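You operate a simulated robot arm through the tools that you are given. There is no shell and no other tool. Be economical: measure what you need, move in short steps, check, and stop when the job is done.

You run a simulated two-armed robot. Do the job below in one go: nothing can be reset, and whatever is moved stays where it is left.

## Task
On the right end of the sorting table, fold the rag in half.

Only the result counts: the job must be done as asked and must still hold three seconds after the hand-in. Knocking over, shifting, dropping, spilling or breaking anything else fails it. Flat cloth is picked up by pressing the open fingertips on it (5 to 10 N) and closing them slowly along it; thin cloth reads only 2 to 8 mm in the jaws.

## Robot
Two 7-joint arms with two-finger parallel grippers on one trunk, on a base that drives. Base frame: it is fixed to the floor where the robot stands at the start and does not move with it; the origin is under the middle of the robot, x ahead of it, y to its left, z up. Lengths are in m, angles in rad, forces in N, time in s.
The left shoulder is at the start at [0.07, 0.134, 1.076], the right one opposite. Places, roughly: right end of the sorting table [0.6, 0, 0.8]. Payload 1.57 kg a hand.
The tool frame of a hand sits at the grasp point between the pads (the TCP): z along the fingers, y along the line on which they close. The tips reach 0.03 m beyond it. The gripper opens to 0.08 m. The fingers are 0.017 m wide and 0.012 m thick; the gripper's body (0.04 by 0.082 m) begins 0.08 m behind the TCP.
Orientation is that of the tool frame in the base frame, as [roll, pitch, yaw] about the fixed x, y, z axes, in that order (R = Rz(yaw) Ry(pitch) Rx(roll)). With the fingers straight down and closing along the base's y, the tool's x points along the base's -x, its y along +y and its z along -z.

## Interface
- The arms move only by the tool servo_tool. It takes "left_rows", "right_rows" or both (then of equal length, played together; a hand with none holds still); each is text: rows parted by semicolons, each of 7 numbers parted by spaces: the turn, a rotation vector about the base's x, y, z in rad, then the shift along the base's x, y, z in m, then the gripper command, from -1 (fully open) to 1 (shut), values between in proportion. In form: wx wy wz dx dy dz gripper; .... A call has 1 to 10 rows; each row is the pose to reach, as a shift and turn from the pose commanded when the call began. Each row takes 0.2 s and may step no farther than 0.05 m and 0.15 rad from the row before; otherwise, or with a gripper value out of range, the whole call is refused. Where a pose cannot be reached the arm comes as near as it can. A force on the tool above 40 N (or 10 N above the force at the start of the call, whichever is more), or a blocked arm, ends the call early, and 0.2 s more pass. Each finger travels about 0.153 m/s and halts on what it meets, pressing with about 35 N; the grip force reading is that of the motor and also rises with nothing between the fingers. The clock runs only during rows and for 0.2 s after the last one: add rows that repeat a pose to give the fingers time. The reply holds the time, the measured pose of the TCP, the force on the tool along the base axes, the opening and the grip force, in the units named above and with some noise, and new pictures: "show" is both (left out), scene, wrist or none (wrist: the cameras of the hands that moved).
- Cameras (640 x 400 px; columns grow to the right, rows downward): "scene" is now at [0.1244, 0.0036, 1.2797]; the picture's right is [0.06, -1.00, 0.00], its down [-0.79, -0.04, -0.61] and it looks along [0.61, 0.03, -0.79] (base axes); focal length 250 px, centre (320, 200). "left" rides on the left gripper at [0.072, 0.007, -0.122] in its tool frame; the picture's right is [-0.09, 1.00, 0.00], its down [-0.84, -0.08, -0.54] and it looks along [-0.54, -0.05, 0.84] (tool axes); focal length 238 px, centre (320, 200). "right" rides on the right gripper at [0.072, -0.007, -0.122] in its tool frame; the picture's right is [0.09, 1.00, 0.00], its down [-0.84, 0.08, -0.54] and it looks along [-0.54, 0.05, 0.84] (tool axes); focal length 238 px, centre (320, 200). There is no depth. A picture from a camera that has moved, and an enlarged one, comes with that camera's place and axes in the base frame and with its lens.
- move_column(by): slides the trunk up (or, below 0, down) by that many m; the arms and the scene camera ride with it, the base frame stays. It gives what a move gives, with no picture.
- steer(legs): drives the robot by 1 to 6 legs, each [ahead, left, turn to the left] in m, m and rad, along the robot's own axes; the way and the turn of a leg run together, so that a leg with both is an arc; at most 1.5 m and 3.142 rad a leg. The arms and the cameras ride along, it lands a little off, and it stops where it bumps. It gives what a move gives, and a new picture of the scene camera.
- head_to(pan, tilt): turns the head with the scene camera to pan (to the left, within 1.501 rad either way) and tilt (down, from -0.506 to 1.204), counted from straight ahead of the robot. It gives what a move gives, and a new picture of the scene camera.
- inspect(camera, box): a new picture of the part [left, top, right, bottom] of that camera's present view, enlarged. It takes no simulated time.
- close_job(): hands the job in; it is judged then, once.

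Work in short steps. Places have to be worked out from the pictures, the camera data and where the tool is seen: move nearer, look again, correct. Check each grasp and each placing, and mend what went wrong. You have 120 turns and 170 pictures in all, those below and enlarged ones among them. Open the grippers and draw the arms clear of the work before you hand the job in, unless the task says otherwise; then end with one line.

The tools are called by a JSON object that holds its "op" and its "data". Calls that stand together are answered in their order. servo_tool: Moves the arms, as the interface text tells. Its arguments: {"type":"object","properties":{"left_rows":{"type":"string"},"right_rows":{"type":"string"},"show":{"type":"string","enum":["both","scene","wrist","none"]}},"required":[]} The other tools are called the same way: move_column (by) slides the trunk up or down; steer (legs) drives the base; head_to (pan, tilt) turns the head that bears the scene camera; inspect (camera, box) takes an enlarged picture of a part of a camera's view; close_job () hands the job in.

At the start:

```text
clock: 0.0
left_ee_pos: [0.4918, 0.2219, 0.9602]
left_tool_rot: [-3.141, -0.001, -3.141]
left_force: [-1.1, 0.6, -0.3]
left_grip_width: 0.0798
left_grip_force: 0.1
right_ee_pos: [0.4702, -0.1824, 0.9753]
right_tool_rot: [-3.141, 0.0, 3.141]
right_force: [0.1, 0.4, -0.4]
right_grip_width: 0.0802
right_grip_force: 0.1
trunk travel left (down, up): [-0.65, 0.29]
robot x, y, heading: [-0.0015, 0.0005, -0.002]
head pan, tilt: [0.056, 0.918]
```

scene: 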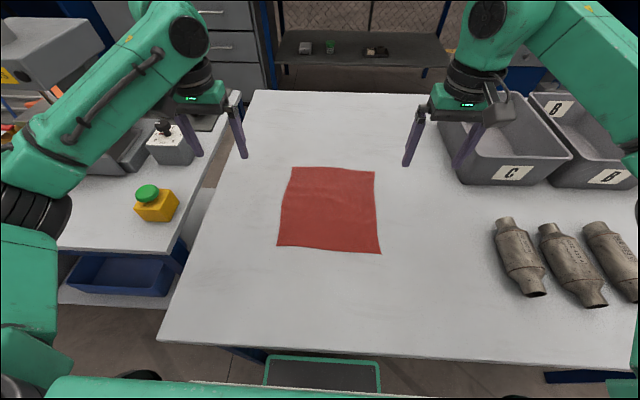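
right: 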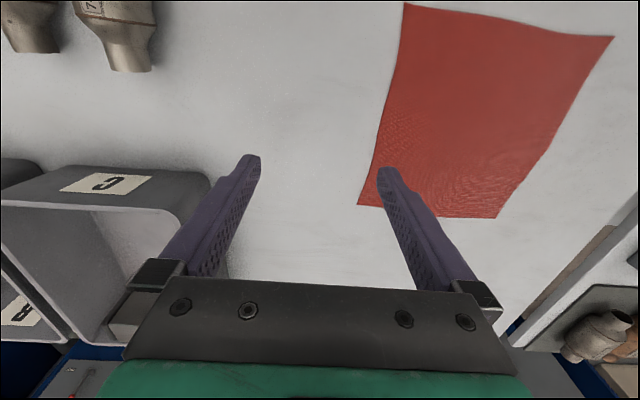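
left: 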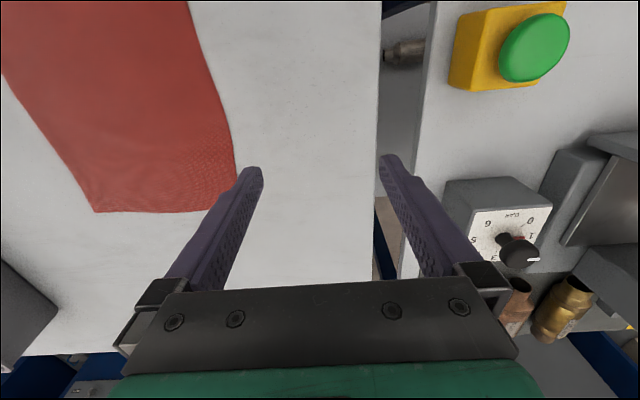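

The rag spans roughly x 0.39–0.65 and y −0.13 to 0.115. I plan to pinch both near corners and fold them over to the far edge, so I first bring both hands above the near corners.

{"op": "servo_tool", "data": {"left_rows": "0 0 0 -0.018 -0.026 -0.02 -1; 0 0 0 -0.036 -0.052 -0.04 -0.5; 0 0 0 -0.054 -0.078 -0.06 0; 0 0 0 -0.072 -0.104 -0.08 0.25; 0 0 0 -0.09 -0.130 -0.10 0.25; 0 0 0 -0.09 -0.130 -0.11 0.25", "right_rows": "0 0 0 -0.0144 0.017 -0.023 -1; 0 0 0 -0.029 0.034 -0.046 -0.5; 0 0 0 -0.043 0.051 -0.07 0; 0 0 0 -0.058 0.068 -0.093 0.25; 0 0 0 -0.072 0.085 -0.115 0.25; 0 0 0 -0.072 0.085 -0.125 0.25"}}

```text
clock: 1.4
left_ee_pos: [0.4032, 0.0911, 0.8481]
left_tool_rot: [-3.139, -0.001, -3.14]
left_force: [0.0, 0.4, 1.2]
left_grip_width: 0.0303
left_grip_force: 0.0
right_ee_pos: [0.398, -0.0975, 0.8513]
right_tool_rot: [3.141, 0.0, -3.141]
right_force: [-0.5, -0.1, 0.3]
right_grip_width: 0.0301
right_grip_force: 0.1
trunk travel left (down, up): [-0.65, 0.29]
robot x, y, heading: [-0.0015, -0.0002, 0.002]
head pan, tilt: [0.056, 0.918]
camera scene: at [0.1246, 0.0038, 1.2797], right [0.06, -1.0, 0.0], down [-0.79, -0.04, -0.61], along [0.61, 0.03, -0.79], focal length 250 px, centre (320, 200)
camera right: at [0.3259, -0.1048, 0.9732], right [-0.09, 1.0, 0.0], down [0.84, 0.08, 0.54], along [0.54, 0.05, -0.84], focal length 238 px, centre (320, 200)
camera left: at [0.331, 0.0975, 0.9723], right [0.09, 1.0, 0.0], down [0.84, -0.08, 0.54], along [0.54, -0.05, -0.84], focal length 238 px, centre (320, 200)
```

scene: 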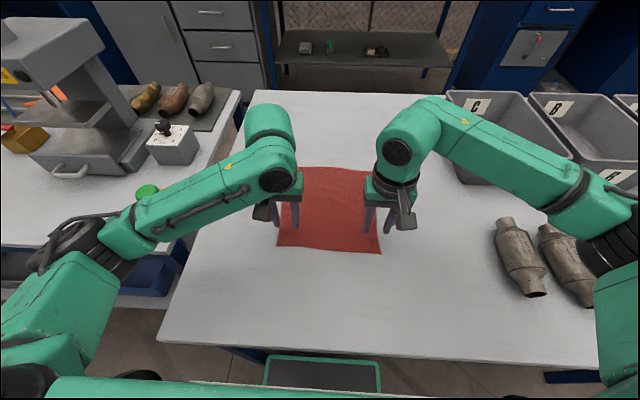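
right: 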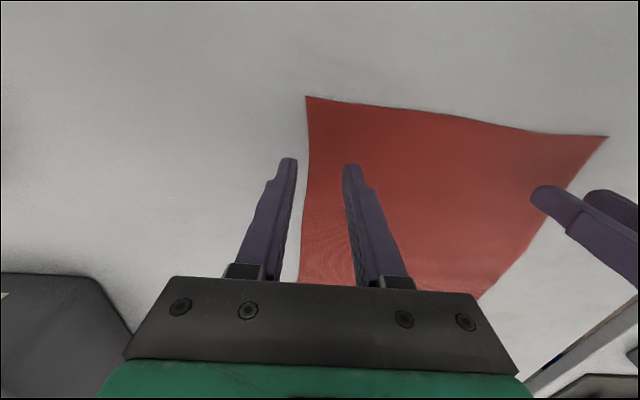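
left: 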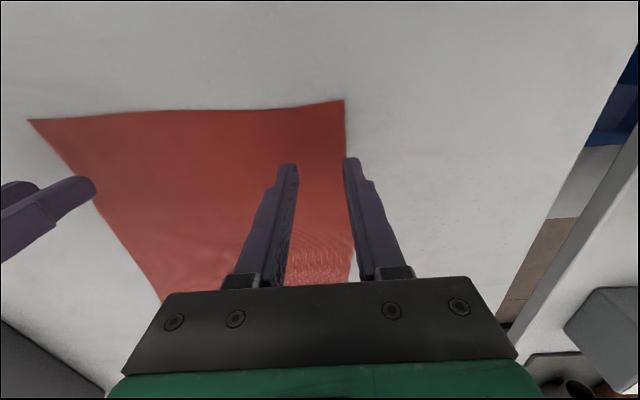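

Comparing the scene and wrist rays puts the surface at about z≈0.80. That gives near corners of about (0.364, 0.108) and (0.358, −0.112), with the far edge at x≈0.60. I shift both hands back over the near edge without descending and look again.

{"op": "servo_tool", "data": {"left_rows": "0 0 0 -0.027 -0.005 0 0.25; 0 0 0 -0.027 -0.005 0 0.25", "right_rows": "0 0 0 -0.028 0.007 0 0.25; 0 0 0 -0.028 0.007 0 0.25", "show": "wrist"}}

{"op": "inspect", "data": {"camera": "scene", "box": [240, 160, 420, 280]}}

```text
clock: 2.0
left_ee_pos: [0.3765, 0.0855, 0.8488]
left_tool_rot: [3.141, -0.003, -3.139]
left_force: [-1.0, -0.1, 0.0]
left_grip_width: 0.0299
left_grip_force: 0.2
right_ee_pos: [0.3697, -0.0915, 0.85]
right_tool_rot: [3.141, -0.003, 3.138]
right_force: [0.5, 0.1, 0.6]
right_grip_width: 0.03
right_grip_force: 0.1
trunk travel left (down, up): [-0.65, 0.29]
robot x, y, heading: [-0.0004, 0.0016, 0.001]
head pan, tilt: [0.056, 0.918]
camera right: at [0.2984, -0.0986, 0.972], right [-0.09, 1.0, 0.0], down [0.84, 0.08, 0.54], along [0.54, 0.05, -0.84], focal length 238 px, centre (320, 200)
camera left: at [0.3046, 0.0924, 0.9724], right [0.09, 1.0, 0.0], down [0.84, -0.08, 0.54], along [0.54, -0.05, -0.84], focal length 238 px, centre (320, 200)
```

right: 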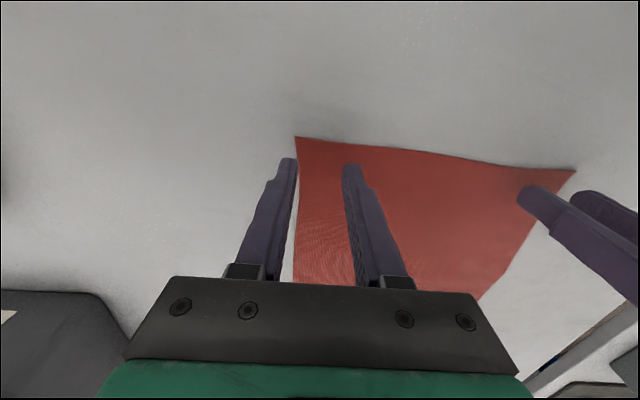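
left: 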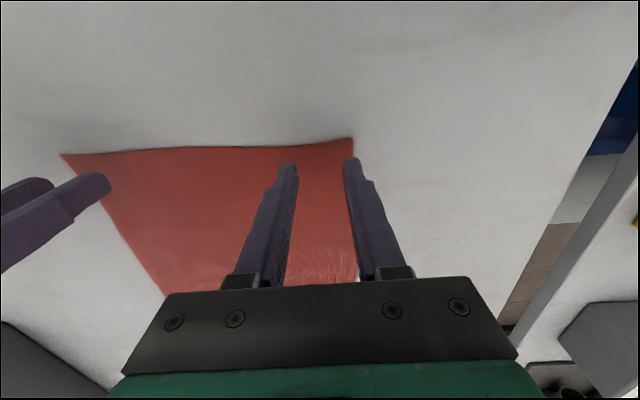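

```text
3.33 times, centred on (330, 220) of scene
camera zoom: at [0.1255, 0.0035, 1.2795], right [0.06, -1.0, 0.0], down [-0.79, -0.04, -0.61], along [0.61, 0.03, -0.8], focal length 832 px, centre (287, 133)
```

zoom: 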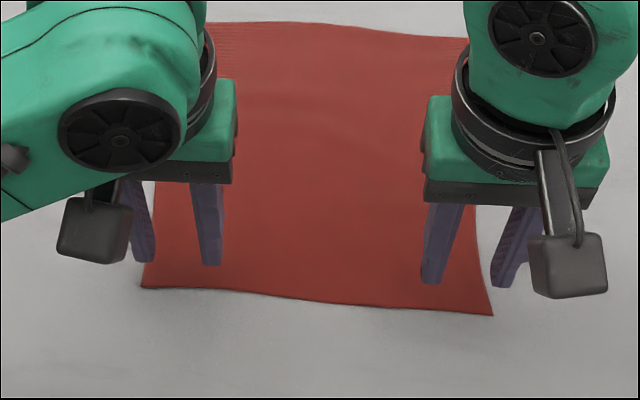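

Parallax confirms z≈0.80. I move each hand slightly inward so both fingers land on cloth, and descend to just above contact.

{"op": "servo_tool", "data": {"left_rows": "0 0 0 0 -0.006 0 0.25; 0 0 0 0 -0.006 -0.008 0.25; 0 0 0 0 -0.006 -0.014 0.25; 0 0 0 0 -0.006 -0.014 0.25", "right_rows": "0 0 0 0 0.009 0 0.25; 0 0 0 0 0.009 -0.008 0.25; 0 0 0 0 0.009 -0.015 0.25; 0 0 0 0 0.009 -0.015 0.25", "show": "wrist"}}

```text
clock: 3.0
left_ee_pos: [0.375, 0.0812, 0.8352]
left_tool_rot: [-3.141, -0.003, 3.142]
left_force: [0.1, 0.2, -0.1]
left_grip_width: 0.0299
left_grip_force: 0.1
right_ee_pos: [0.3715, -0.0813, 0.8349]
right_tool_rot: [3.14, 0.0, -3.14]
right_force: [-0.3, 0.0, -0.5]
right_grip_width: 0.03
right_grip_force: 0.1
trunk travel left (down, up): [-0.65, 0.29]
robot x, y, heading: [-0.0032, -0.0008, 0.0]
head pan, tilt: [0.056, 0.918]
camera right: at [0.2983, -0.0886, 0.9571], right [-0.09, 1.0, 0.0], down [0.84, 0.08, 0.54], along [0.54, 0.05, -0.84], focal length 238 px, centre (320, 200)
camera left: at [0.3026, 0.0878, 0.9586], right [0.09, 1.0, 0.0], down [0.84, -0.08, 0.54], along [0.54, -0.05, -0.84], focal length 238 px, centre (320, 200)
```

right: 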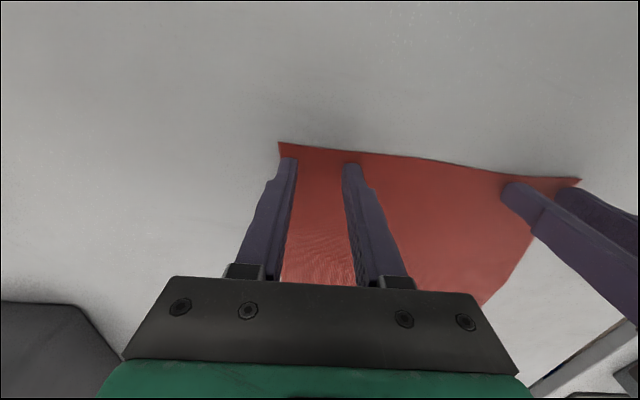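
left: 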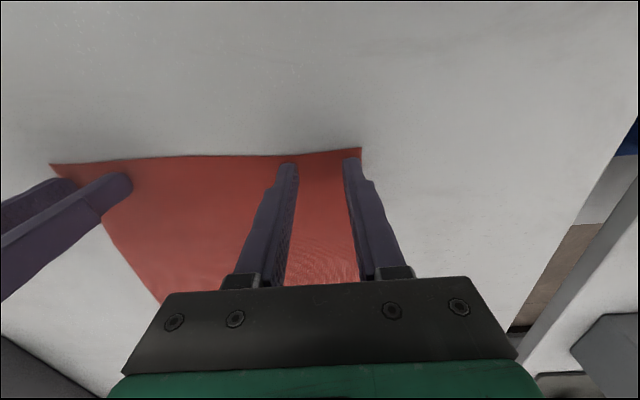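

Tips are about 5 mm above the cloth and within the corners, though the left hand sits a little close to the side edge. I nudge it inward and descend a few mm to look for force.

{"op": "servo_tool", "data": {"left_rows": "0 0 0 0.001 -0.004 0 0.25; 0 0 0 0.001 -0.004 -0.003 0.25; 0 0 0 0.001 -0.004 -0.005 0.25; 0 0 0 0.001 -0.004 -0.005 0.25", "right_rows": "0 0 0 0 0 0 0.25; 0 0 0 0 0 -0.003 0.25; 0 0 0 0 0 -0.005 0.25; 0 0 0 0 0 -0.005 0.25", "show": "none"}}

```text
clock: 4.0
left_ee_pos: [0.3752, 0.0767, 0.8308]
left_tool_rot: [-3.14, 0.005, -3.14]
left_force: [3.1, 0.7, 12.6]
left_grip_width: 0.0301
left_grip_force: 0.0
right_ee_pos: [0.3688, -0.0814, 0.8313]
right_tool_rot: [3.141, 0.0, 3.141]
right_force: [1.1, 0.1, 2.2]
right_grip_width: 0.03
right_grip_force: 0.1
trunk travel left (down, up): [-0.65, 0.29]
robot x, y, heading: [0.0006, 0.0009, 0.003]
head pan, tilt: [0.056, 0.918]
```

Left presses 12.6 N and right 2.2 N, so I trim each by about 1 mm.

{"op": "servo_tool", "data": {"left_rows": "0 0 0 0 0 0.001 0.25; 0 0 0 0 0 0.001 0.25", "right_rows": "0 0 0 0 0 -0.001 0.25; 0 0 0 0 0 -0.001 0.25", "show": "none"}}

```text
clock: 4.6
left_ee_pos: [0.3733, 0.0768, 0.8312]
left_tool_rot: [-3.141, 0.003, 3.141]
left_force: [1.3, 1.5, 5.1]
left_grip_width: 0.03
left_grip_force: 0.1
right_ee_pos: [0.3702, -0.0832, 0.8319]
right_tool_rot: [3.139, 0.005, 3.141]
right_force: [3.1, -2.6, 21.5]
right_grip_width: 0.03
right_grip_force: 0.0
trunk travel left (down, up): [-0.65, 0.29]
robot x, y, heading: [-0.0013, 0.002, -0.001]
head pan, tilt: [0.056, 0.918]
```

Right now reads 21.5 N, so I back it off by 0.7 mm and lower the left by 0.2 mm.

{"op": "servo_tool", "data": {"left_rows": "0 0 0 0 0 -0.0002 0.25; 0 0 0 0 0 -0.0002 0.25", "right_rows": "0 0 0 0 0 0.0007 0.25; 0 0 0 0 0 0.0007 0.25", "show": "none"}}

```text
clock: 5.2
left_ee_pos: [0.3734, 0.0764, 0.8311]
left_tool_rot: [-3.142, 0.0, 3.141]
left_force: [-0.2, -0.3, 3.3]
left_grip_width: 0.0301
left_grip_force: 0.1
right_ee_pos: [0.3695, -0.0816, 0.8318]
right_tool_rot: [3.141, 0.003, -3.141]
right_force: [4.8, -2.4, 24.0]
right_grip_width: 0.0299
right_grip_force: 0.1
trunk travel left (down, up): [-0.65, 0.29]
robot x, y, heading: [-0.0023, -0.0012, -0.0]
head pan, tilt: [0.056, 0.918]
```

Readings respond with some lag; I raise the right by 1.2 mm more and lower the left by 0.4 mm.

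{"op": "servo_tool", "data": {"left_rows": "0 0 0 0 0 -0.0004 0.25; 0 0 0 0 0 -0.0004 0.25; 0 0 0 0 0 -0.0004 0.25", "right_rows": "0 0 0 0 0 0.0012 0.25; 0 0 0 0 0 0.0012 0.25; 0 0 0 0 0 0.0012 0.25", "show": "none"}}

```text
clock: 6.0
left_ee_pos: [0.3737, 0.0771, 0.8326]
left_tool_rot: [-3.139, 0.001, -3.141]
left_force: [-2.1, -1.2, 9.9]
left_grip_width: 0.0297
left_grip_force: 0.0
right_ee_pos: [0.3678, -0.081, 0.8305]
right_tool_rot: [-3.142, 0.0, -3.141]
right_force: [0.6, 2.1, 3.6]
right_grip_width: 0.03
right_grip_force: 0.0
trunk travel left (down, up): [-0.65, 0.29]
robot x, y, heading: [-0.0007, -0.0019, 0.001]
head pan, tilt: [0.056, 0.918]
```

Left is at 9.9 N and right at 3.6 N, so I lower the right by 0.3 mm and close both slowly.

{"op": "servo_tool", "data": {"left_rows": "0 0 0 0 0 0 0.25; 0 0 0 0 0 0 0.35; 0 0 0 0 0 0 0.45; 0 0 0 0 0 0 0.55; 0 0 0 0 0 0 0.65; 0 0 0 0 0 0 0.75; 0 0 0 0 0 0 0.85; 0 0 0 0 0 0 0.95; 0 0 0 0 0 0 1; 0 0 0 0 0 0 1", "right_rows": "0 0 0 0 0 -0.0003 0.25; 0 0 0 0 0 -0.0003 0.35; 0 0 0 0 0 -0.0003 0.45; 0 0 0 0 0 -0.0003 0.55; 0 0 0 0 0 -0.0003 0.65; 0 0 0 0 0 -0.0003 0.75; 0 0 0 0 0 -0.0003 0.85; 0 0 0 0 0 -0.0003 0.95; 0 0 0 0 0 -0.0003 1; 0 0 0 0 0 -0.0003 1", "show": "wrist"}}

```text
clock: 8.2
left_ee_pos: [0.3744, 0.0771, 0.831]
left_tool_rot: [-3.141, 0.001, -3.14]
left_force: [1.5, 0.1, 14.8]
left_grip_width: 0.002
left_grip_force: 24.1
right_ee_pos: [0.3685, -0.0812, 0.8328]
right_tool_rot: [3.141, 0.002, 3.139]
right_force: [-0.5, 0.0, 0.3]
right_grip_width: 0.0
right_grip_force: 21.6
trunk travel left (down, up): [-0.65, 0.29]
robot x, y, heading: [-0.0038, 0.0007, -0.004]
head pan, tilt: [0.056, 0.918]
camera right: at [0.2965, -0.0884, 0.9532], right [-0.09, 1.0, 0.0], down [0.84, 0.08, 0.54], along [0.54, 0.05, -0.84], focal length 238 px, centre (320, 200)
camera left: at [0.3022, 0.0839, 0.9546], right [0.09, 1.0, 0.0], down [0.84, -0.08, 0.54], along [0.54, -0.05, -0.84], focal length 238 px, centre (320, 200)
```

right: 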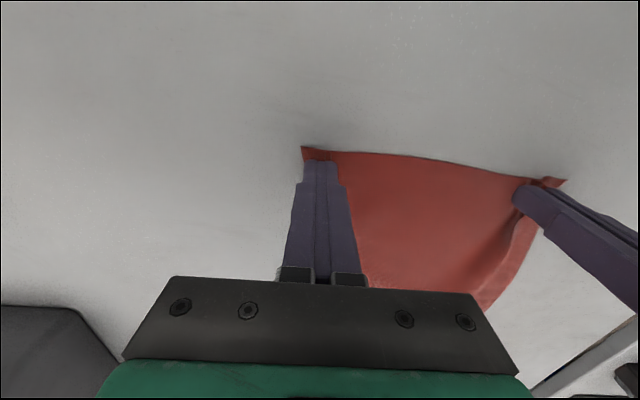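
left: 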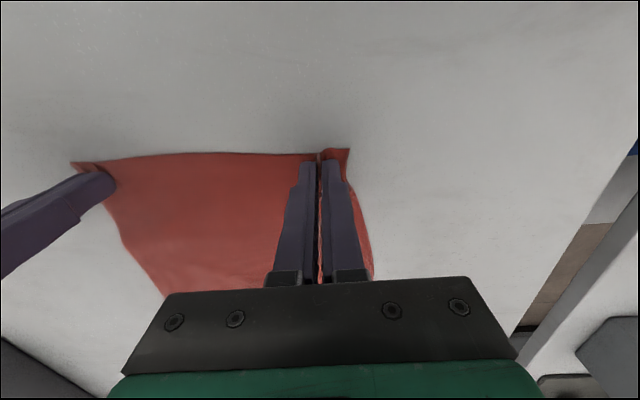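

Left has a fold (2 mm) but right closed empty. I keep the left, lift the right slightly, reopen and look.

{"op": "servo_tool", "data": {"right_rows": "0 0 0 0 0 0.006 1; 0 0 0 0 0 0.006 0.6; 0 0 0 0 0 0.006 0.25; 0 0 0 0 0 0.006 0.25", "show": "wrist"}}

```text
clock: 9.2
left_ee_pos: [0.3749, 0.0762, 0.8309]
left_tool_rot: [3.14, 0.003, 3.141]
left_force: [1.7, 0.5, 16.4]
left_grip_width: 0.0021
left_grip_force: 23.5
right_ee_pos: [0.3688, -0.0812, 0.8392]
right_tool_rot: [-3.141, 0.003, -3.141]
right_force: [0.2, -0.3, -0.4]
right_grip_width: 0.0299
right_grip_force: 0.2
trunk travel left (down, up): [-0.65, 0.29]
robot x, y, heading: [0.0015, -0.0019, 0.002]
head pan, tilt: [0.056, 0.918]
camera right: at [0.2965, -0.0889, 0.9595], right [-0.09, 1.0, 0.0], down [0.84, 0.08, 0.54], along [0.54, 0.05, -0.84], focal length 238 px, centre (320, 200)
```

right: 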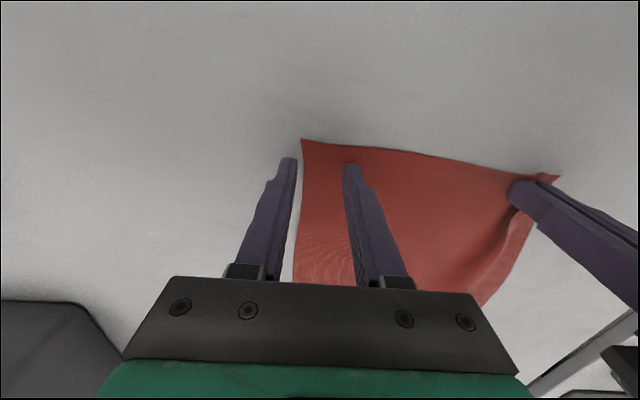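

The cloth's right edge has drawn inward about 1 cm, so I shift the right hand inward 14 mm and descend to press again.

{"op": "servo_tool", "data": {"right_rows": "0 0 0 0.001 0.014 0 0.25; 0 0 0 0.001 0.014 -0.003 0.25; 0 0 0 0.001 0.014 -0.0063 0.25; 0 0 0 0.001 0.014 -0.0063 0.25; 0 0 0 0.001 0.014 -0.0063 0.25", "show": "wrist"}}

```text
clock: 10.4
left_ee_pos: [0.3747, 0.076, 0.8322]
left_tool_rot: [3.14, 0.002, -3.141]
left_force: [0.8, 0.7, 16.3]
left_grip_width: 0.0023
left_grip_force: 23.5
right_ee_pos: [0.3704, -0.0669, 0.8326]
right_tool_rot: [-3.141, 0.001, -3.141]
right_force: [0.3, -0.1, 0.0]
right_grip_width: 0.0301
right_grip_force: 0.1
trunk travel left (down, up): [-0.65, 0.29]
robot x, y, heading: [-0.0054, -0.0027, 0.006]
head pan, tilt: [0.056, 0.918]
camera right: at [0.2978, -0.074, 0.9538], right [-0.09, 1.0, 0.0], down [0.84, 0.08, 0.54], along [0.54, 0.05, -0.84], focal length 238 px, centre (320, 200)
```

right: 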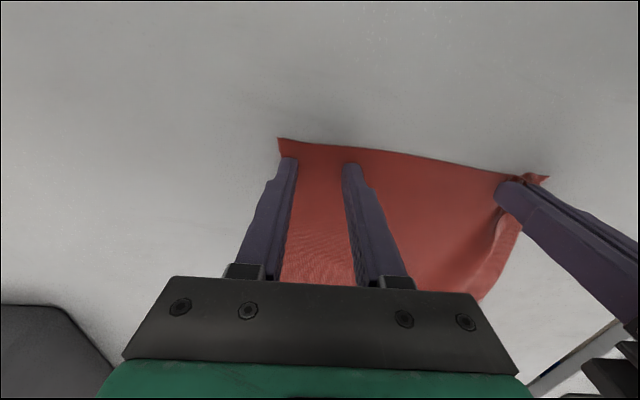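

No contact force yet, so I lower 1 mm, then a bit more.

{"op": "servo_tool", "data": {"right_rows": "0 0 0 0 0 -0.001 0.25; 0 0 0 0 0 -0.001 0.25; 0 0 0 0 0 -0.001 0.25", "show": "none"}}

```text
clock: 11.2
left_ee_pos: [0.3748, 0.0762, 0.8325]
left_tool_rot: [3.142, 0.002, -3.141]
left_force: [1.6, 0.0, 16.6]
left_grip_width: 0.0024
left_grip_force: 23.5
right_ee_pos: [0.369, -0.0677, 0.8321]
right_tool_rot: [-3.14, 0.001, 3.141]
right_force: [0.3, 0.2, 2.2]
right_grip_width: 0.0298
right_grip_force: 0.0
trunk travel left (down, up): [-0.65, 0.29]
robot x, y, heading: [0.0007, -0.0046, -0.0]
head pan, tilt: [0.056, 0.918]
```

Contact begins at 2.2 N, so I lower another 0.5 mm.

{"op": "servo_tool", "data": {"right_rows": "0 0 0 0 0 -0.0005 0.25; 0 0 0 0 0 -0.0005 0.25; 0 0 0 0 0 -0.0005 0.25", "show": "none"}}

```text
clock: 12.0
left_ee_pos: [0.3733, 0.0752, 0.8319]
left_tool_rot: [3.141, 0.002, -3.141]
left_force: [2.9, 0.9, 10.9]
left_grip_width: 0.0019
left_grip_force: 23.7
right_ee_pos: [0.3706, -0.0682, 0.8316]
right_tool_rot: [3.141, 0.005, -3.141]
right_force: [0.7, -1.4, 13.9]
right_grip_width: 0.0301
right_grip_force: 0.1
trunk travel left (down, up): [-0.65, 0.29]
robot x, y, heading: [-0.0019, -0.0018, 0.001]
head pan, tilt: [0.056, 0.918]
```

13.9 N is slightly high, so I ease 0.2 mm and close slowly.

{"op": "servo_tool", "data": {"right_rows": "0 0 0 0 0 0.0002 0.25; 0 0 0 0 0 0.0002 0.35; 0 0 0 0 0 0.0002 0.45; 0 0 0 0 0 0.0002 0.55; 0 0 0 0 0 0.0002 0.65; 0 0 0 0 0 0.0002 0.75; 0 0 0 0 0 0.0002 0.85; 0 0 0 0 0 0.0002 0.95; 0 0 0 0 0 0.0002 1; 0 0 0 0 0 0.0002 1", "show": "wrist"}}

```text
clock: 14.2
left_ee_pos: [0.3717, 0.0763, 0.8326]
left_tool_rot: [-3.139, 0.001, -3.142]
left_force: [-0.2, -11.1, 2.0]
left_grip_width: 0.0023
left_grip_force: 23.8
right_ee_pos: [0.3685, -0.0675, 0.8309]
right_tool_rot: [3.141, 0.003, -3.14]
right_force: [0.1, 11.4, 24.5]
right_grip_width: 0.0021
right_grip_force: 24.4
trunk travel left (down, up): [-0.65, 0.29]
robot x, y, heading: [-0.0007, -0.0027, 0.001]
head pan, tilt: [0.056, 0.918]
camera right: at [0.2964, -0.0741, 0.9524], right [-0.09, 1.0, 0.0], down [0.83, 0.08, 0.55], along [0.54, 0.05, -0.84], focal length 238 px, centre (320, 200)
```

right: 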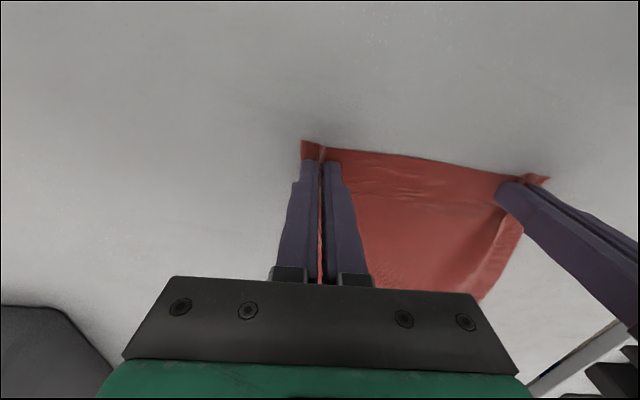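

Both jaws now hold about 2 mm of cloth and the cross tension confirms the grip. I lift along an arc inward, easing the tension slightly, and check.

{"op": "servo_tool", "data": {"left_rows": "0 0 0 0.003 -0.001 0.012 1; 0 0 0 0.008 -0.001 0.025 1; 0 0 0 0.016 -0.001 0.038 1; 0 0 0 0.026 -0.001 0.05 1; 0 0 0 0.026 -0.001 0.05 1", "right_rows": "0 0 0 0.003 0.001 0.012 1; 0 0 0 0.008 0.001 0.025 1; 0 0 0 0.016 0.001 0.038 1; 0 0 0 0.026 0.001 0.05 1; 0 0 0 0.026 0.001 0.05 1"}}

```text
clock: 15.4
left_ee_pos: [0.4012, 0.0754, 0.8838]
left_tool_rot: [3.14, 0.0, 3.14]
left_force: [-0.1, -8.7, -0.2]
left_grip_width: 0.002
left_grip_force: 23.7
right_ee_pos: [0.3969, -0.0658, 0.8807]
right_tool_rot: [-3.141, 0.0, 3.141]
right_force: [0.0, 8.7, 1.1]
right_grip_width: 0.0021
right_grip_force: 23.9
trunk travel left (down, up): [-0.65, 0.29]
robot x, y, heading: [0.0015, 0.0038, 0.0]
head pan, tilt: [0.056, 0.918]
camera scene: at [0.1242, 0.0036, 1.2797], right [0.06, -1.0, 0.0], down [-0.79, -0.04, -0.61], along [0.61, 0.03, -0.79], focal length 250 px, centre (320, 200)
camera right: at [0.3241, -0.0736, 1.0014], right [-0.09, 1.0, 0.0], down [0.84, 0.08, 0.54], along [0.54, 0.05, -0.84], focal length 238 px, centre (320, 200)
camera left: at [0.3289, 0.0832, 1.0053], right [0.09, 1.0, 0.0], down [0.84, -0.08, 0.54], along [0.54, -0.05, -0.84], focal length 238 px, centre (320, 200)
```

scene: 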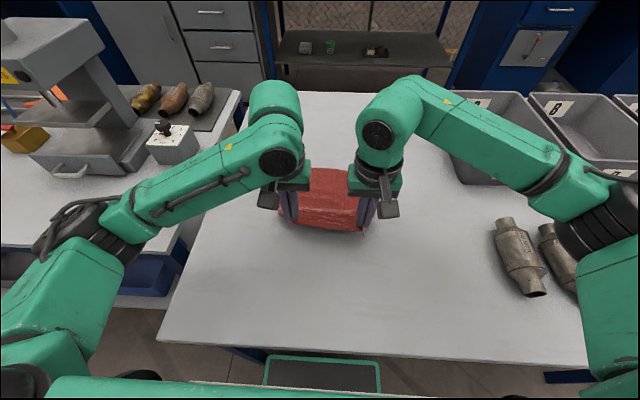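
right: 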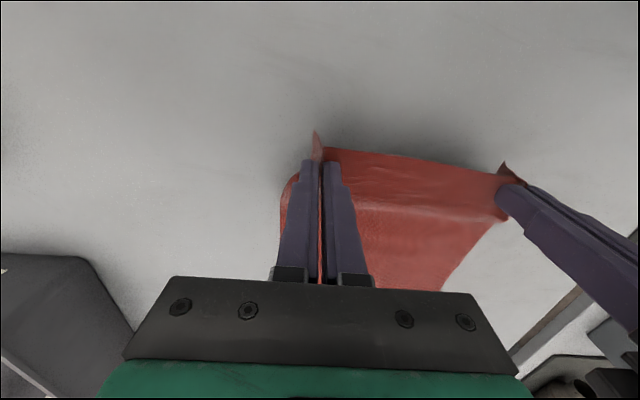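
left: 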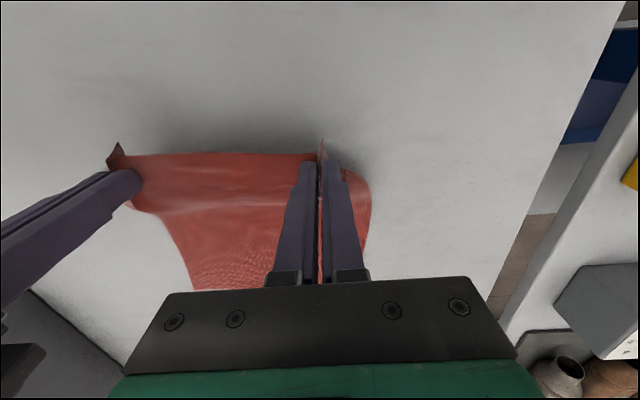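

Both corners are lifted and the edge is taut. I carry it over the midline (x≈0.48) towards the far edge along an arc.

{"op": "servo_tool", "data": {"left_rows": "0 0 0 0.02 -0.001 0.02 1; 0 0 0 0.045 -0.001 0.035 1; 0 0 0 0.075 -0.001 0.043 1; 0 0 0 0.105 -0.001 0.040 1; 0 0 0 0.13 -0.001 0.03 1; 0 0 0 0.15 -0.001 0.015 1; 0 0 0 0.165 -0.001 0 1; 0 0 0 0.165 -0.001 0 1", "right_rows": "0 0 0 0.02 0.001 0.02 1; 0 0 0 0.045 0.001 0.035 1; 0 0 0 0.075 0.001 0.043 1; 0 0 0 0.105 0.001 0.040 1; 0 0 0 0.13 0.001 0.03 1; 0 0 0 0.15 0.001 0.015 1; 0 0 0 0.165 0.001 0 1; 0 0 0 0.165 0.001 0 1"}}

{"op": "inspect", "data": {"camera": "scene", "box": [240, 120, 420, 280]}}

```text
clock: 17.2
left_ee_pos: [0.5658, 0.075, 0.8821]
left_tool_rot: [-3.14, 0.001, 3.141]
left_force: [-0.6, -6.0, -0.2]
left_grip_width: 0.0023
left_grip_force: 24.2
right_ee_pos: [0.5634, -0.0673, 0.8782]
right_tool_rot: [3.141, 0.0, -3.141]
right_force: [-0.5, 4.7, 0.0]
right_grip_width: 0.0021
right_grip_force: 23.5
trunk travel left (down, up): [-0.65, 0.29]
robot x, y, heading: [0.001, -0.0006, -0.002]
head pan, tilt: [0.056, 0.918]
camera scene: at [0.1238, 0.0036, 1.2798], right [0.06, -1.0, 0.0], down [-0.79, -0.04, -0.61], along [0.61, 0.03, -0.79], focal length 250 px, centre (320, 200)
camera right: at [0.4908, -0.0735, 1.0003], right [-0.09, 1.0, 0.0], down [0.84, 0.08, 0.54], along [0.54, 0.05, -0.84], focal length 238 px, centre (320, 200)
camera left: at [0.4946, 0.0819, 1.0051], right [0.09, 1.0, 0.0], down [0.84, -0.08, 0.54], along [0.54, -0.05, -0.84], focal length 238 px, centre (320, 200)
```

scene: 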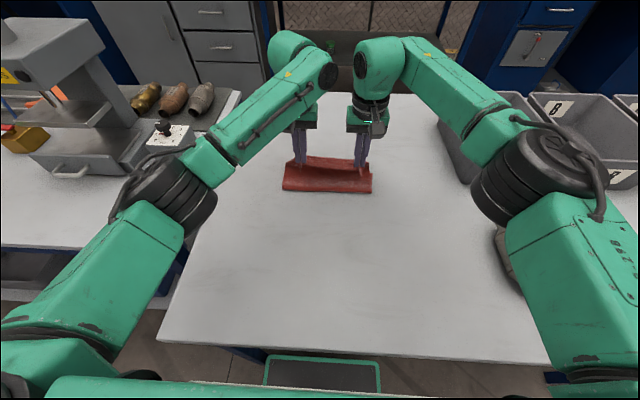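
right: 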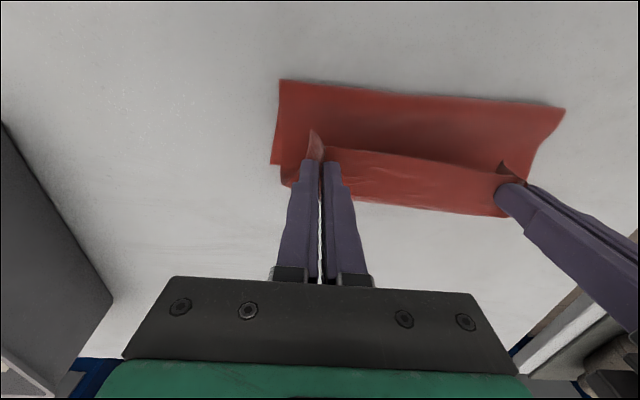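
left: 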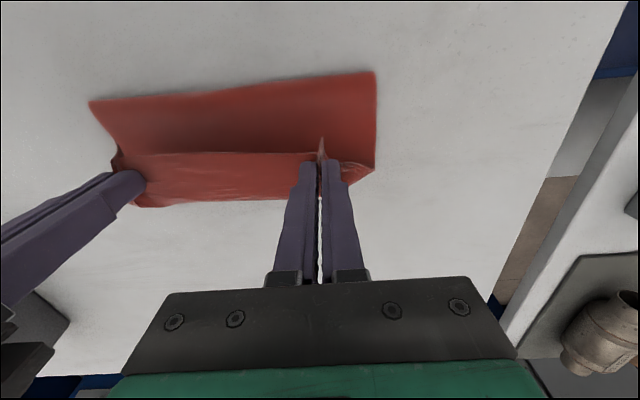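

```text
2.50 times, centred on (330, 200) of scene
camera zoom: at [0.1238, 0.0036, 1.2798], right [0.06, -1.0, 0.0], down [-0.79, -0.04, -0.61], along [0.61, 0.03, -0.79], focal length 624 px, centre (295, 200)
```

zoom: 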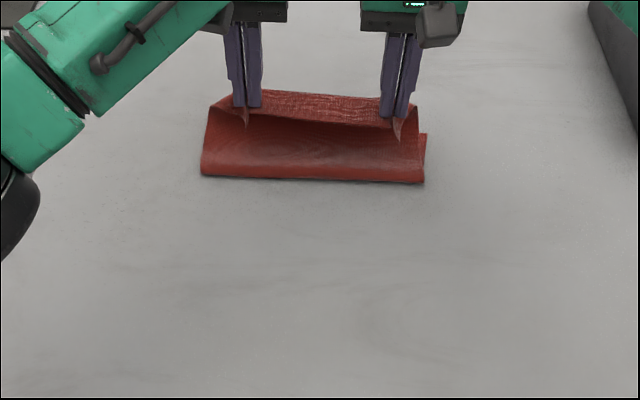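

The fold is formed with its bend at x≈0.515. The upper layer curls just ahead of the fingertips, and the bottom layer probably reaches about x≈0.62. I continue forward and down gently.

{"op": "servo_tool", "data": {"left_rows": "0 0 0 0.012 0 -0.005 1; 0 0 0 0.022 0 -0.012 1; 0 0 0 0.030 0 -0.02 1; 0 0 0 0.036 0 -0.028 1; 0 0 0 0.04 0 -0.035 1; 0 0 0 0.04 0 -0.035 1", "right_rows": "0 0 0 0.012 0 -0.005 1; 0 0 0 0.022 0 -0.012 1; 0 0 0 0.030 0 -0.02 1; 0 0 0 0.036 0 -0.028 1; 0 0 0 0.04 0 -0.035 1; 0 0 0 0.04 0 -0.035 1", "show": "wrist"}}

{"op": "inspect", "data": {"camera": "scene", "box": [260, 100, 400, 220]}}

```text
clock: 18.6
left_ee_pos: [0.6046, 0.0757, 0.8465]
left_tool_rot: [-3.139, -0.001, 3.14]
left_force: [-1.3, -5.7, -0.2]
left_grip_width: 0.0022
left_grip_force: 23.7
left hand out of reach, approached as far as the arm can: row 5, 6
right_ee_pos: [0.5919, -0.0653, 0.8449]
right_tool_rot: [3.14, 0.001, 3.141]
right_force: [0.0, 6.3, 0.6]
right_grip_width: 0.0022
right_grip_force: 23.8
right hand out of reach, approached as far as the arm can: row 3, 4, 5, 6
trunk travel left (down, up): [-0.65, 0.29]
robot x, y, heading: [0.0012, -0.0038, -0.001]
head pan, tilt: [0.056, 0.918]
camera right: at [0.5195, -0.0729, 0.9652], right [-0.09, 1.0, 0.0], down [0.84, 0.08, 0.54], along [0.54, 0.05, -0.84], focal length 238 px, centre (320, 200)
camera left: at [0.5319, 0.0829, 0.9695], right [0.09, 1.0, 0.0], down [0.84, -0.08, 0.54], along [0.54, -0.05, -0.84], focal length 238 px, centre (320, 200)
```

right: 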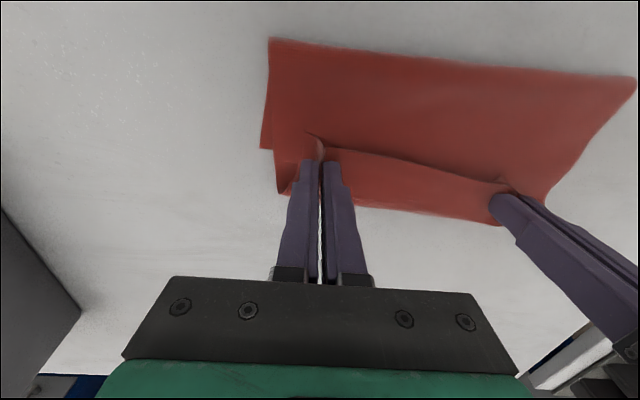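
left: 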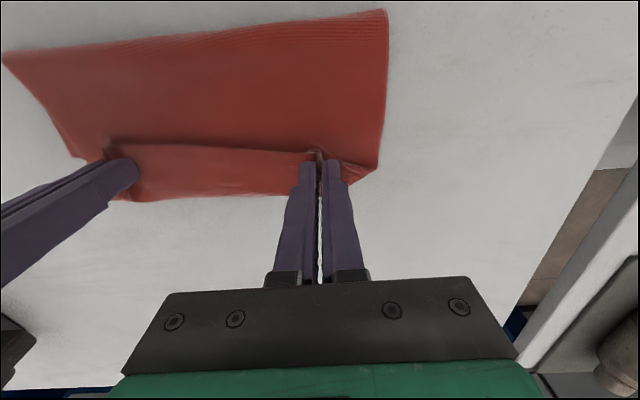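

```text
3.33 times, centred on (330, 160) of scene
camera zoom: at [0.1241, 0.0038, 1.2797], right [0.06, -1.0, 0.0], down [-0.79, -0.04, -0.61], along [0.61, 0.03, -0.79], focal length 832 px, centre (287, 333)
```

zoom: 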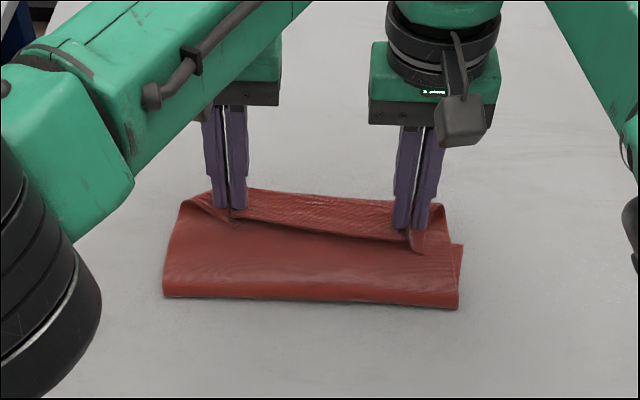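

The curl at the fingertips took extra cloth: the bend is at x≈0.52, past the midline of about 0.475, and the arms are at their reach limit. I back up along the arc so cloth settles back down and the bend returns to the midline, then look.

{"op": "servo_tool", "data": {"left_rows": "0 0 0 -0.015 0 0.02 1; 0 0 0 -0.035 0 0.04 1; 0 0 0 -0.06 0 0.06 1; 0 0 0 -0.09 0 0.075 1; 0 0 0 -0.12 0 0.083 1; 0 0 0 -0.15 0 0.083 1; 0 0 0 -0.15 0 0.083 1", "right_rows": "0 0 0 -0.015 0 0.02 1; 0 0 0 -0.035 0 0.04 1; 0 0 0 -0.06 0 0.06 1; 0 0 0 -0.09 0 0.075 1; 0 0 0 -0.12 0 0.083 1; 0 0 0 -0.15 0 0.083 1; 0 0 0 -0.15 0 0.083 1", "show": "wrist"}}

{"op": "inspect", "data": {"camera": "scene", "box": [240, 120, 420, 280]}}

```text
clock: 20.2
left_ee_pos: [0.4523, 0.0752, 0.9277]
left_tool_rot: [-3.141, -0.001, -3.141]
left_force: [-0.1, -9.2, -0.4]
left_grip_width: 0.0022
left_grip_force: 24.5
right_ee_pos: [0.4409, -0.0664, 0.9274]
right_tool_rot: [-3.141, 0.0, 3.139]
right_force: [1.4, 8.3, 1.2]
right_grip_width: 0.0025
right_grip_force: 23.5
trunk travel left (down, up): [-0.65, 0.29]
robot x, y, heading: [-0.0017, -0.0025, -0.0]
head pan, tilt: [0.056, 0.918]
camera right: at [0.3699, -0.0745, 1.048], right [-0.09, 1.0, 0.0], down [0.84, 0.08, 0.54], along [0.54, 0.05, -0.84], focal length 238 px, centre (320, 200)
camera left: at [0.3811, 0.0823, 1.0525], right [0.09, 1.0, 0.0], down [0.84, -0.08, 0.54], along [0.54, -0.05, -0.84], focal length 238 px, centre (320, 200)
```

right: 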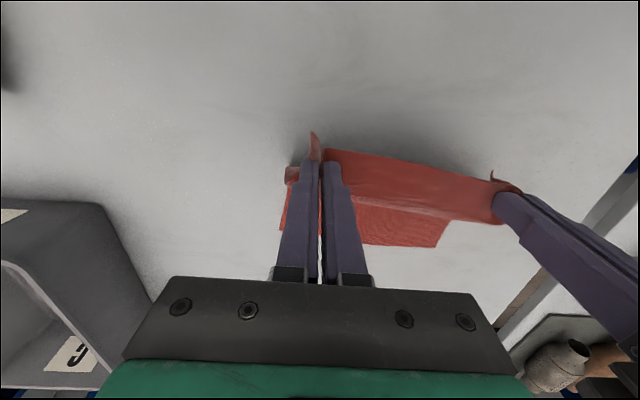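
left: 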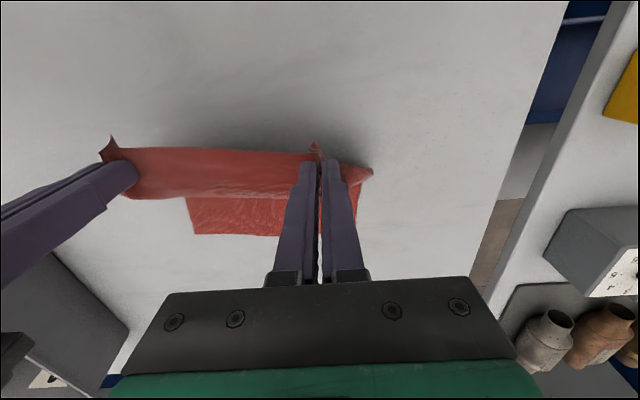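

```text
2.50 times, centred on (330, 200) of scene
camera zoom: at [0.1254, 0.0034, 1.2796], right [0.05, -1.0, 0.0], down [-0.79, -0.04, -0.61], along [0.61, 0.03, -0.8], focal length 624 px, centre (295, 200)
```

zoom: 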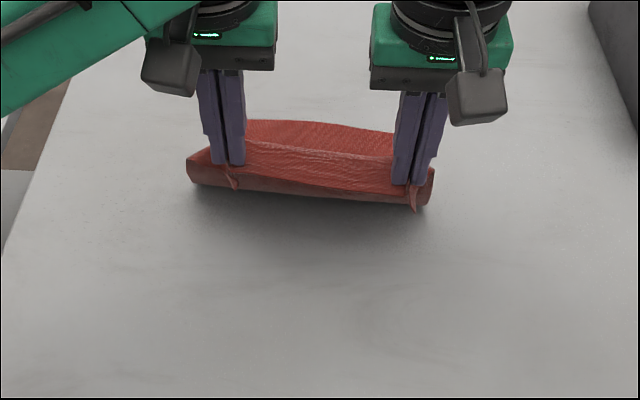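

The far edge of the bottom layer is still at x≈0.60 and the cloth has settled back. Since tight laying pulls the bend forward, I'll move to x≈0.505 at modest height, align the hands, and look.

{"op": "servo_tool", "data": {"left_rows": "0 0 0 0.018 0 0.0 1; 0 0 0 0.036 0 -0.008 1; 0 0 0 0.053 0 -0.02 1; 0 0 0 0.053 0 -0.02 1", "right_rows": "0 0 0 0.021 0 0.0 1; 0 0 0 0.042 0 -0.008 1; 0 0 0 0.064 0 -0.02 1; 0 0 0 0.064 0 -0.02 1", "show": "wrist"}}

{"op": "inspect", "data": {"camera": "scene", "box": [240, 120, 420, 280]}}

```text
clock: 21.2
left_ee_pos: [0.5068, 0.0762, 0.9075]
left_tool_rot: [-3.14, 0.002, -3.141]
left_force: [-0.1, -10.6, -0.2]
left_grip_width: 0.002
left_grip_force: 24.0
right_ee_pos: [0.5066, -0.0683, 0.9089]
right_tool_rot: [3.14, 0.001, -3.141]
right_force: [0.0, 10.1, 0.1]
right_grip_width: 0.0024
right_grip_force: 23.5
trunk travel left (down, up): [-0.65, 0.29]
robot x, y, heading: [-0.0037, 0.0009, 0.001]
head pan, tilt: [0.056, 0.918]
camera right: at [0.4339, -0.0739, 1.0301], right [-0.09, 1.0, 0.0], down [0.84, 0.08, 0.54], along [0.54, 0.05, -0.84], focal length 238 px, centre (320, 200)
camera left: at [0.4348, 0.0841, 1.0314], right [0.09, 1.0, 0.0], down [0.84, -0.08, 0.54], along [0.54, -0.05, -0.84], focal length 238 px, centre (320, 200)
```

right: 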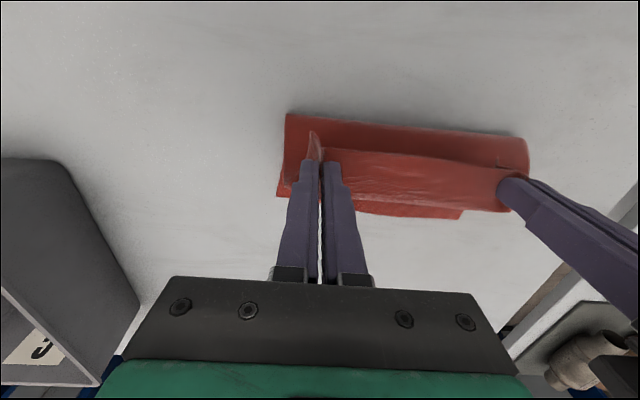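
left: 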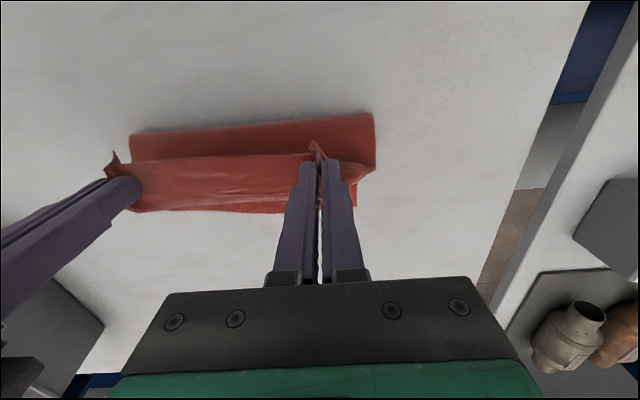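

```text
2.50 times, centred on (330, 200) of scene
camera zoom: at [0.1238, 0.0036, 1.2798], right [0.06, -1.0, 0.0], down [-0.79, -0.04, -0.61], along [0.61, 0.03, -0.79], focal length 624 px, centre (295, 200)
```

zoom: 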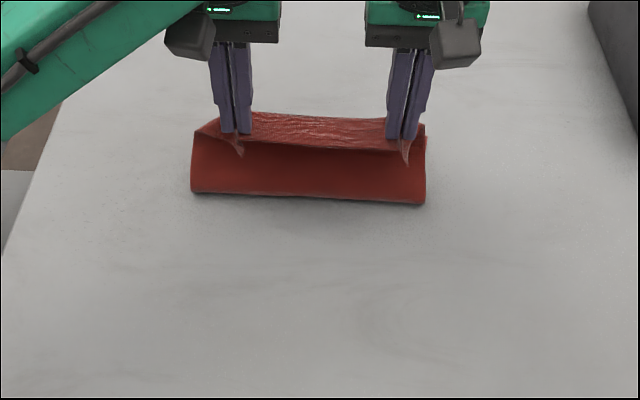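

The bend is at about x≈0.49. I move back 1.5 cm so it sits near the midline, then open both grippers so the free flap drops forward over the bottom layer.

{"op": "servo_tool", "data": {"left_rows": "0 0 0 -0.015 -0.002 -0.003 1; 0 0 0 -0.015 -0.002 -0.003 1; 0 0 0 -0.013 -0.002 -0.003 0.7; 0 0 0 -0.013 -0.002 -0.003 0.3; 0 0 0 -0.013 -0.002 -0.003 0.1; 0 0 0 -0.013 -0.002 -0.003 0.1", "right_rows": "0 0 0 -0.015 0.002 -0.003 1; 0 0 0 -0.015 0.002 -0.003 1; 0 0 0 -0.013 0.002 -0.003 0.7; 0 0 0 -0.013 0.002 -0.003 0.3; 0 0 0 -0.013 0.002 -0.003 0.1; 0 0 0 -0.013 0.002 -0.003 0.1", "show": "wrist"}}

{"op": "inspect", "data": {"camera": "scene", "box": [240, 120, 420, 280]}}

```text
clock: 22.6
left_ee_pos: [0.4929, 0.0738, 0.9053]
left_tool_rot: [-3.141, -0.001, -3.141]
left_force: [0.0, -0.3, -0.2]
left_grip_width: 0.0359
left_grip_force: 0.1
right_ee_pos: [0.4933, -0.0655, 0.9047]
right_tool_rot: [3.142, -0.001, 3.141]
right_force: [0.1, -0.1, 0.4]
right_grip_width: 0.0359
right_grip_force: 0.1
trunk travel left (down, up): [-0.65, 0.29]
robot x, y, heading: [0.0013, 0.0008, -0.003]
head pan, tilt: [0.056, 0.918]
camera right: at [0.4206, -0.0721, 1.0261], right [-0.09, 1.0, 0.0], down [0.84, 0.08, 0.54], along [0.54, 0.05, -0.84], focal length 238 px, centre (320, 200)
camera left: at [0.4215, 0.0816, 1.0286], right [0.09, 1.0, 0.0], down [0.84, -0.08, 0.54], along [0.54, -0.05, -0.84], focal length 238 px, centre (320, 200)
```

right: 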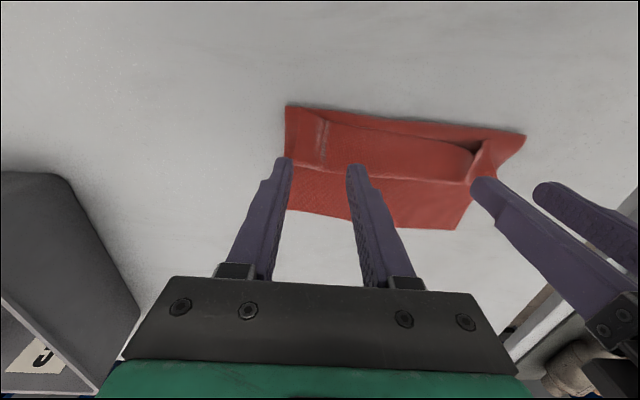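
left: 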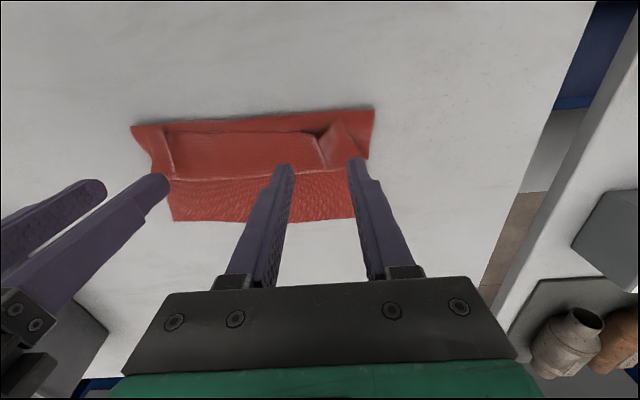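

```text
2.50 times, centred on (330, 200) of scene
camera zoom: at [0.1244, 0.0036, 1.2797], right [0.06, -1.0, 0.0], down [-0.79, -0.04, -0.61], along [0.61, 0.03, -0.79], focal length 624 px, centre (295, 200)
```

zoom: 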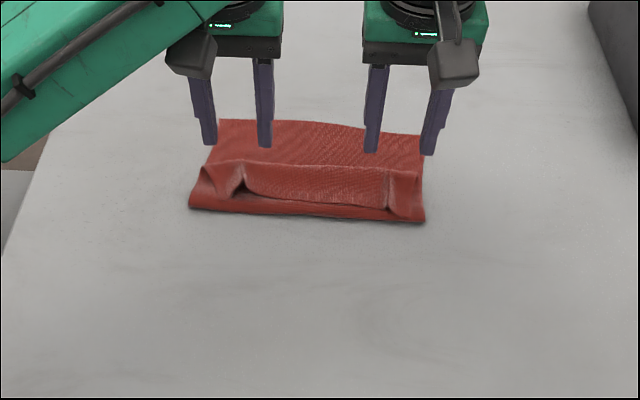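

The bend is now near x≈0.475, but the flap's last strip is curled back towards the robot. I raise the hands to see it clearly.

{"op": "servo_tool", "data": {"left_rows": "0 0 0 -0.02 0.02 0.02 0.1; 0 0 0 -0.05 0.05 0.03 0.1; 0 0 0 -0.08 0.08 0.03 0.1; 0 0 0 -0.1 0.11 0.03 0.1; 0 0 0 -0.1 0.11 0.03 0.1", "right_rows": "0 0 0 -0.02 -0.02 0.02 0.1; 0 0 0 -0.05 -0.05 0.03 0.1; 0 0 0 -0.08 -0.08 0.03 0.1; 0 0 0 -0.1 -0.11 0.03 0.1; 0 0 0 -0.1 -0.11 0.03 0.1", "show": "none"}}

{"op": "inspect", "data": {"camera": "scene", "box": [265, 140, 385, 220]}}

{"op": "inspect", "data": {"camera": "right", "box": [320, 80, 640, 280]}}

```text
clock: 23.8
left_ee_pos: [0.3944, 0.1847, 0.9359]
left_tool_rot: [-3.14, -0.002, 3.141]
left_force: [0.2, -0.6, -0.4]
left_grip_width: 0.0361
left_grip_force: 0.0
right_ee_pos: [0.391, -0.1776, 0.9346]
right_tool_rot: [3.141, -0.003, 3.14]
right_force: [0.0, 0.3, 0.3]
right_grip_width: 0.0362
right_grip_force: 0.1
trunk travel left (down, up): [-0.65, 0.29]
robot x, y, heading: [0.0016, 0.003, 0.002]
head pan, tilt: [0.056, 0.918]
```

```text
5.00 times, centred on (325, 180) of scene
camera zoom: at [0.1258, 0.0036, 1.2795], right [0.06, -1.0, 0.0], down [-0.79, -0.04, -0.61], along [0.61, 0.03, -0.8], focal length 1247 px, centre (295, 300)
```

zoom: 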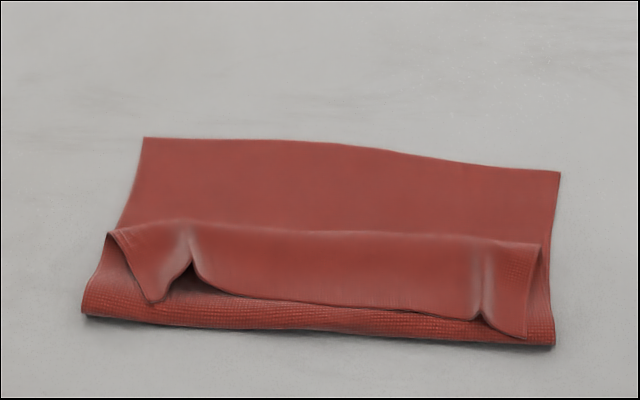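

```text
2.00 times, centred on (480, 180) of right
camera zoom: at [0.3192, -0.1846, 1.0571], right [-0.09, 1.0, 0.0], down [0.84, 0.08, 0.54], along [0.54, 0.05, -0.84], focal length 477 px, centre (0, 240)
```

zoom: 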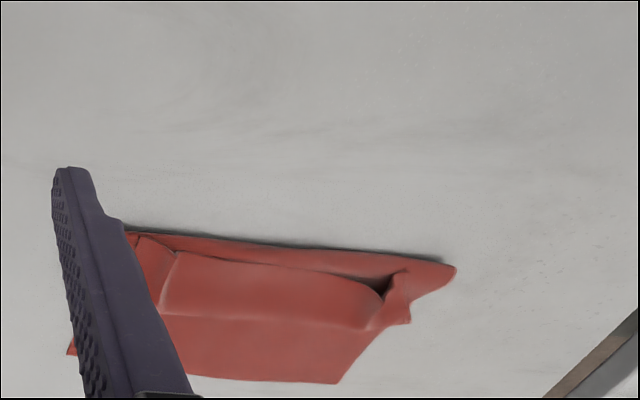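

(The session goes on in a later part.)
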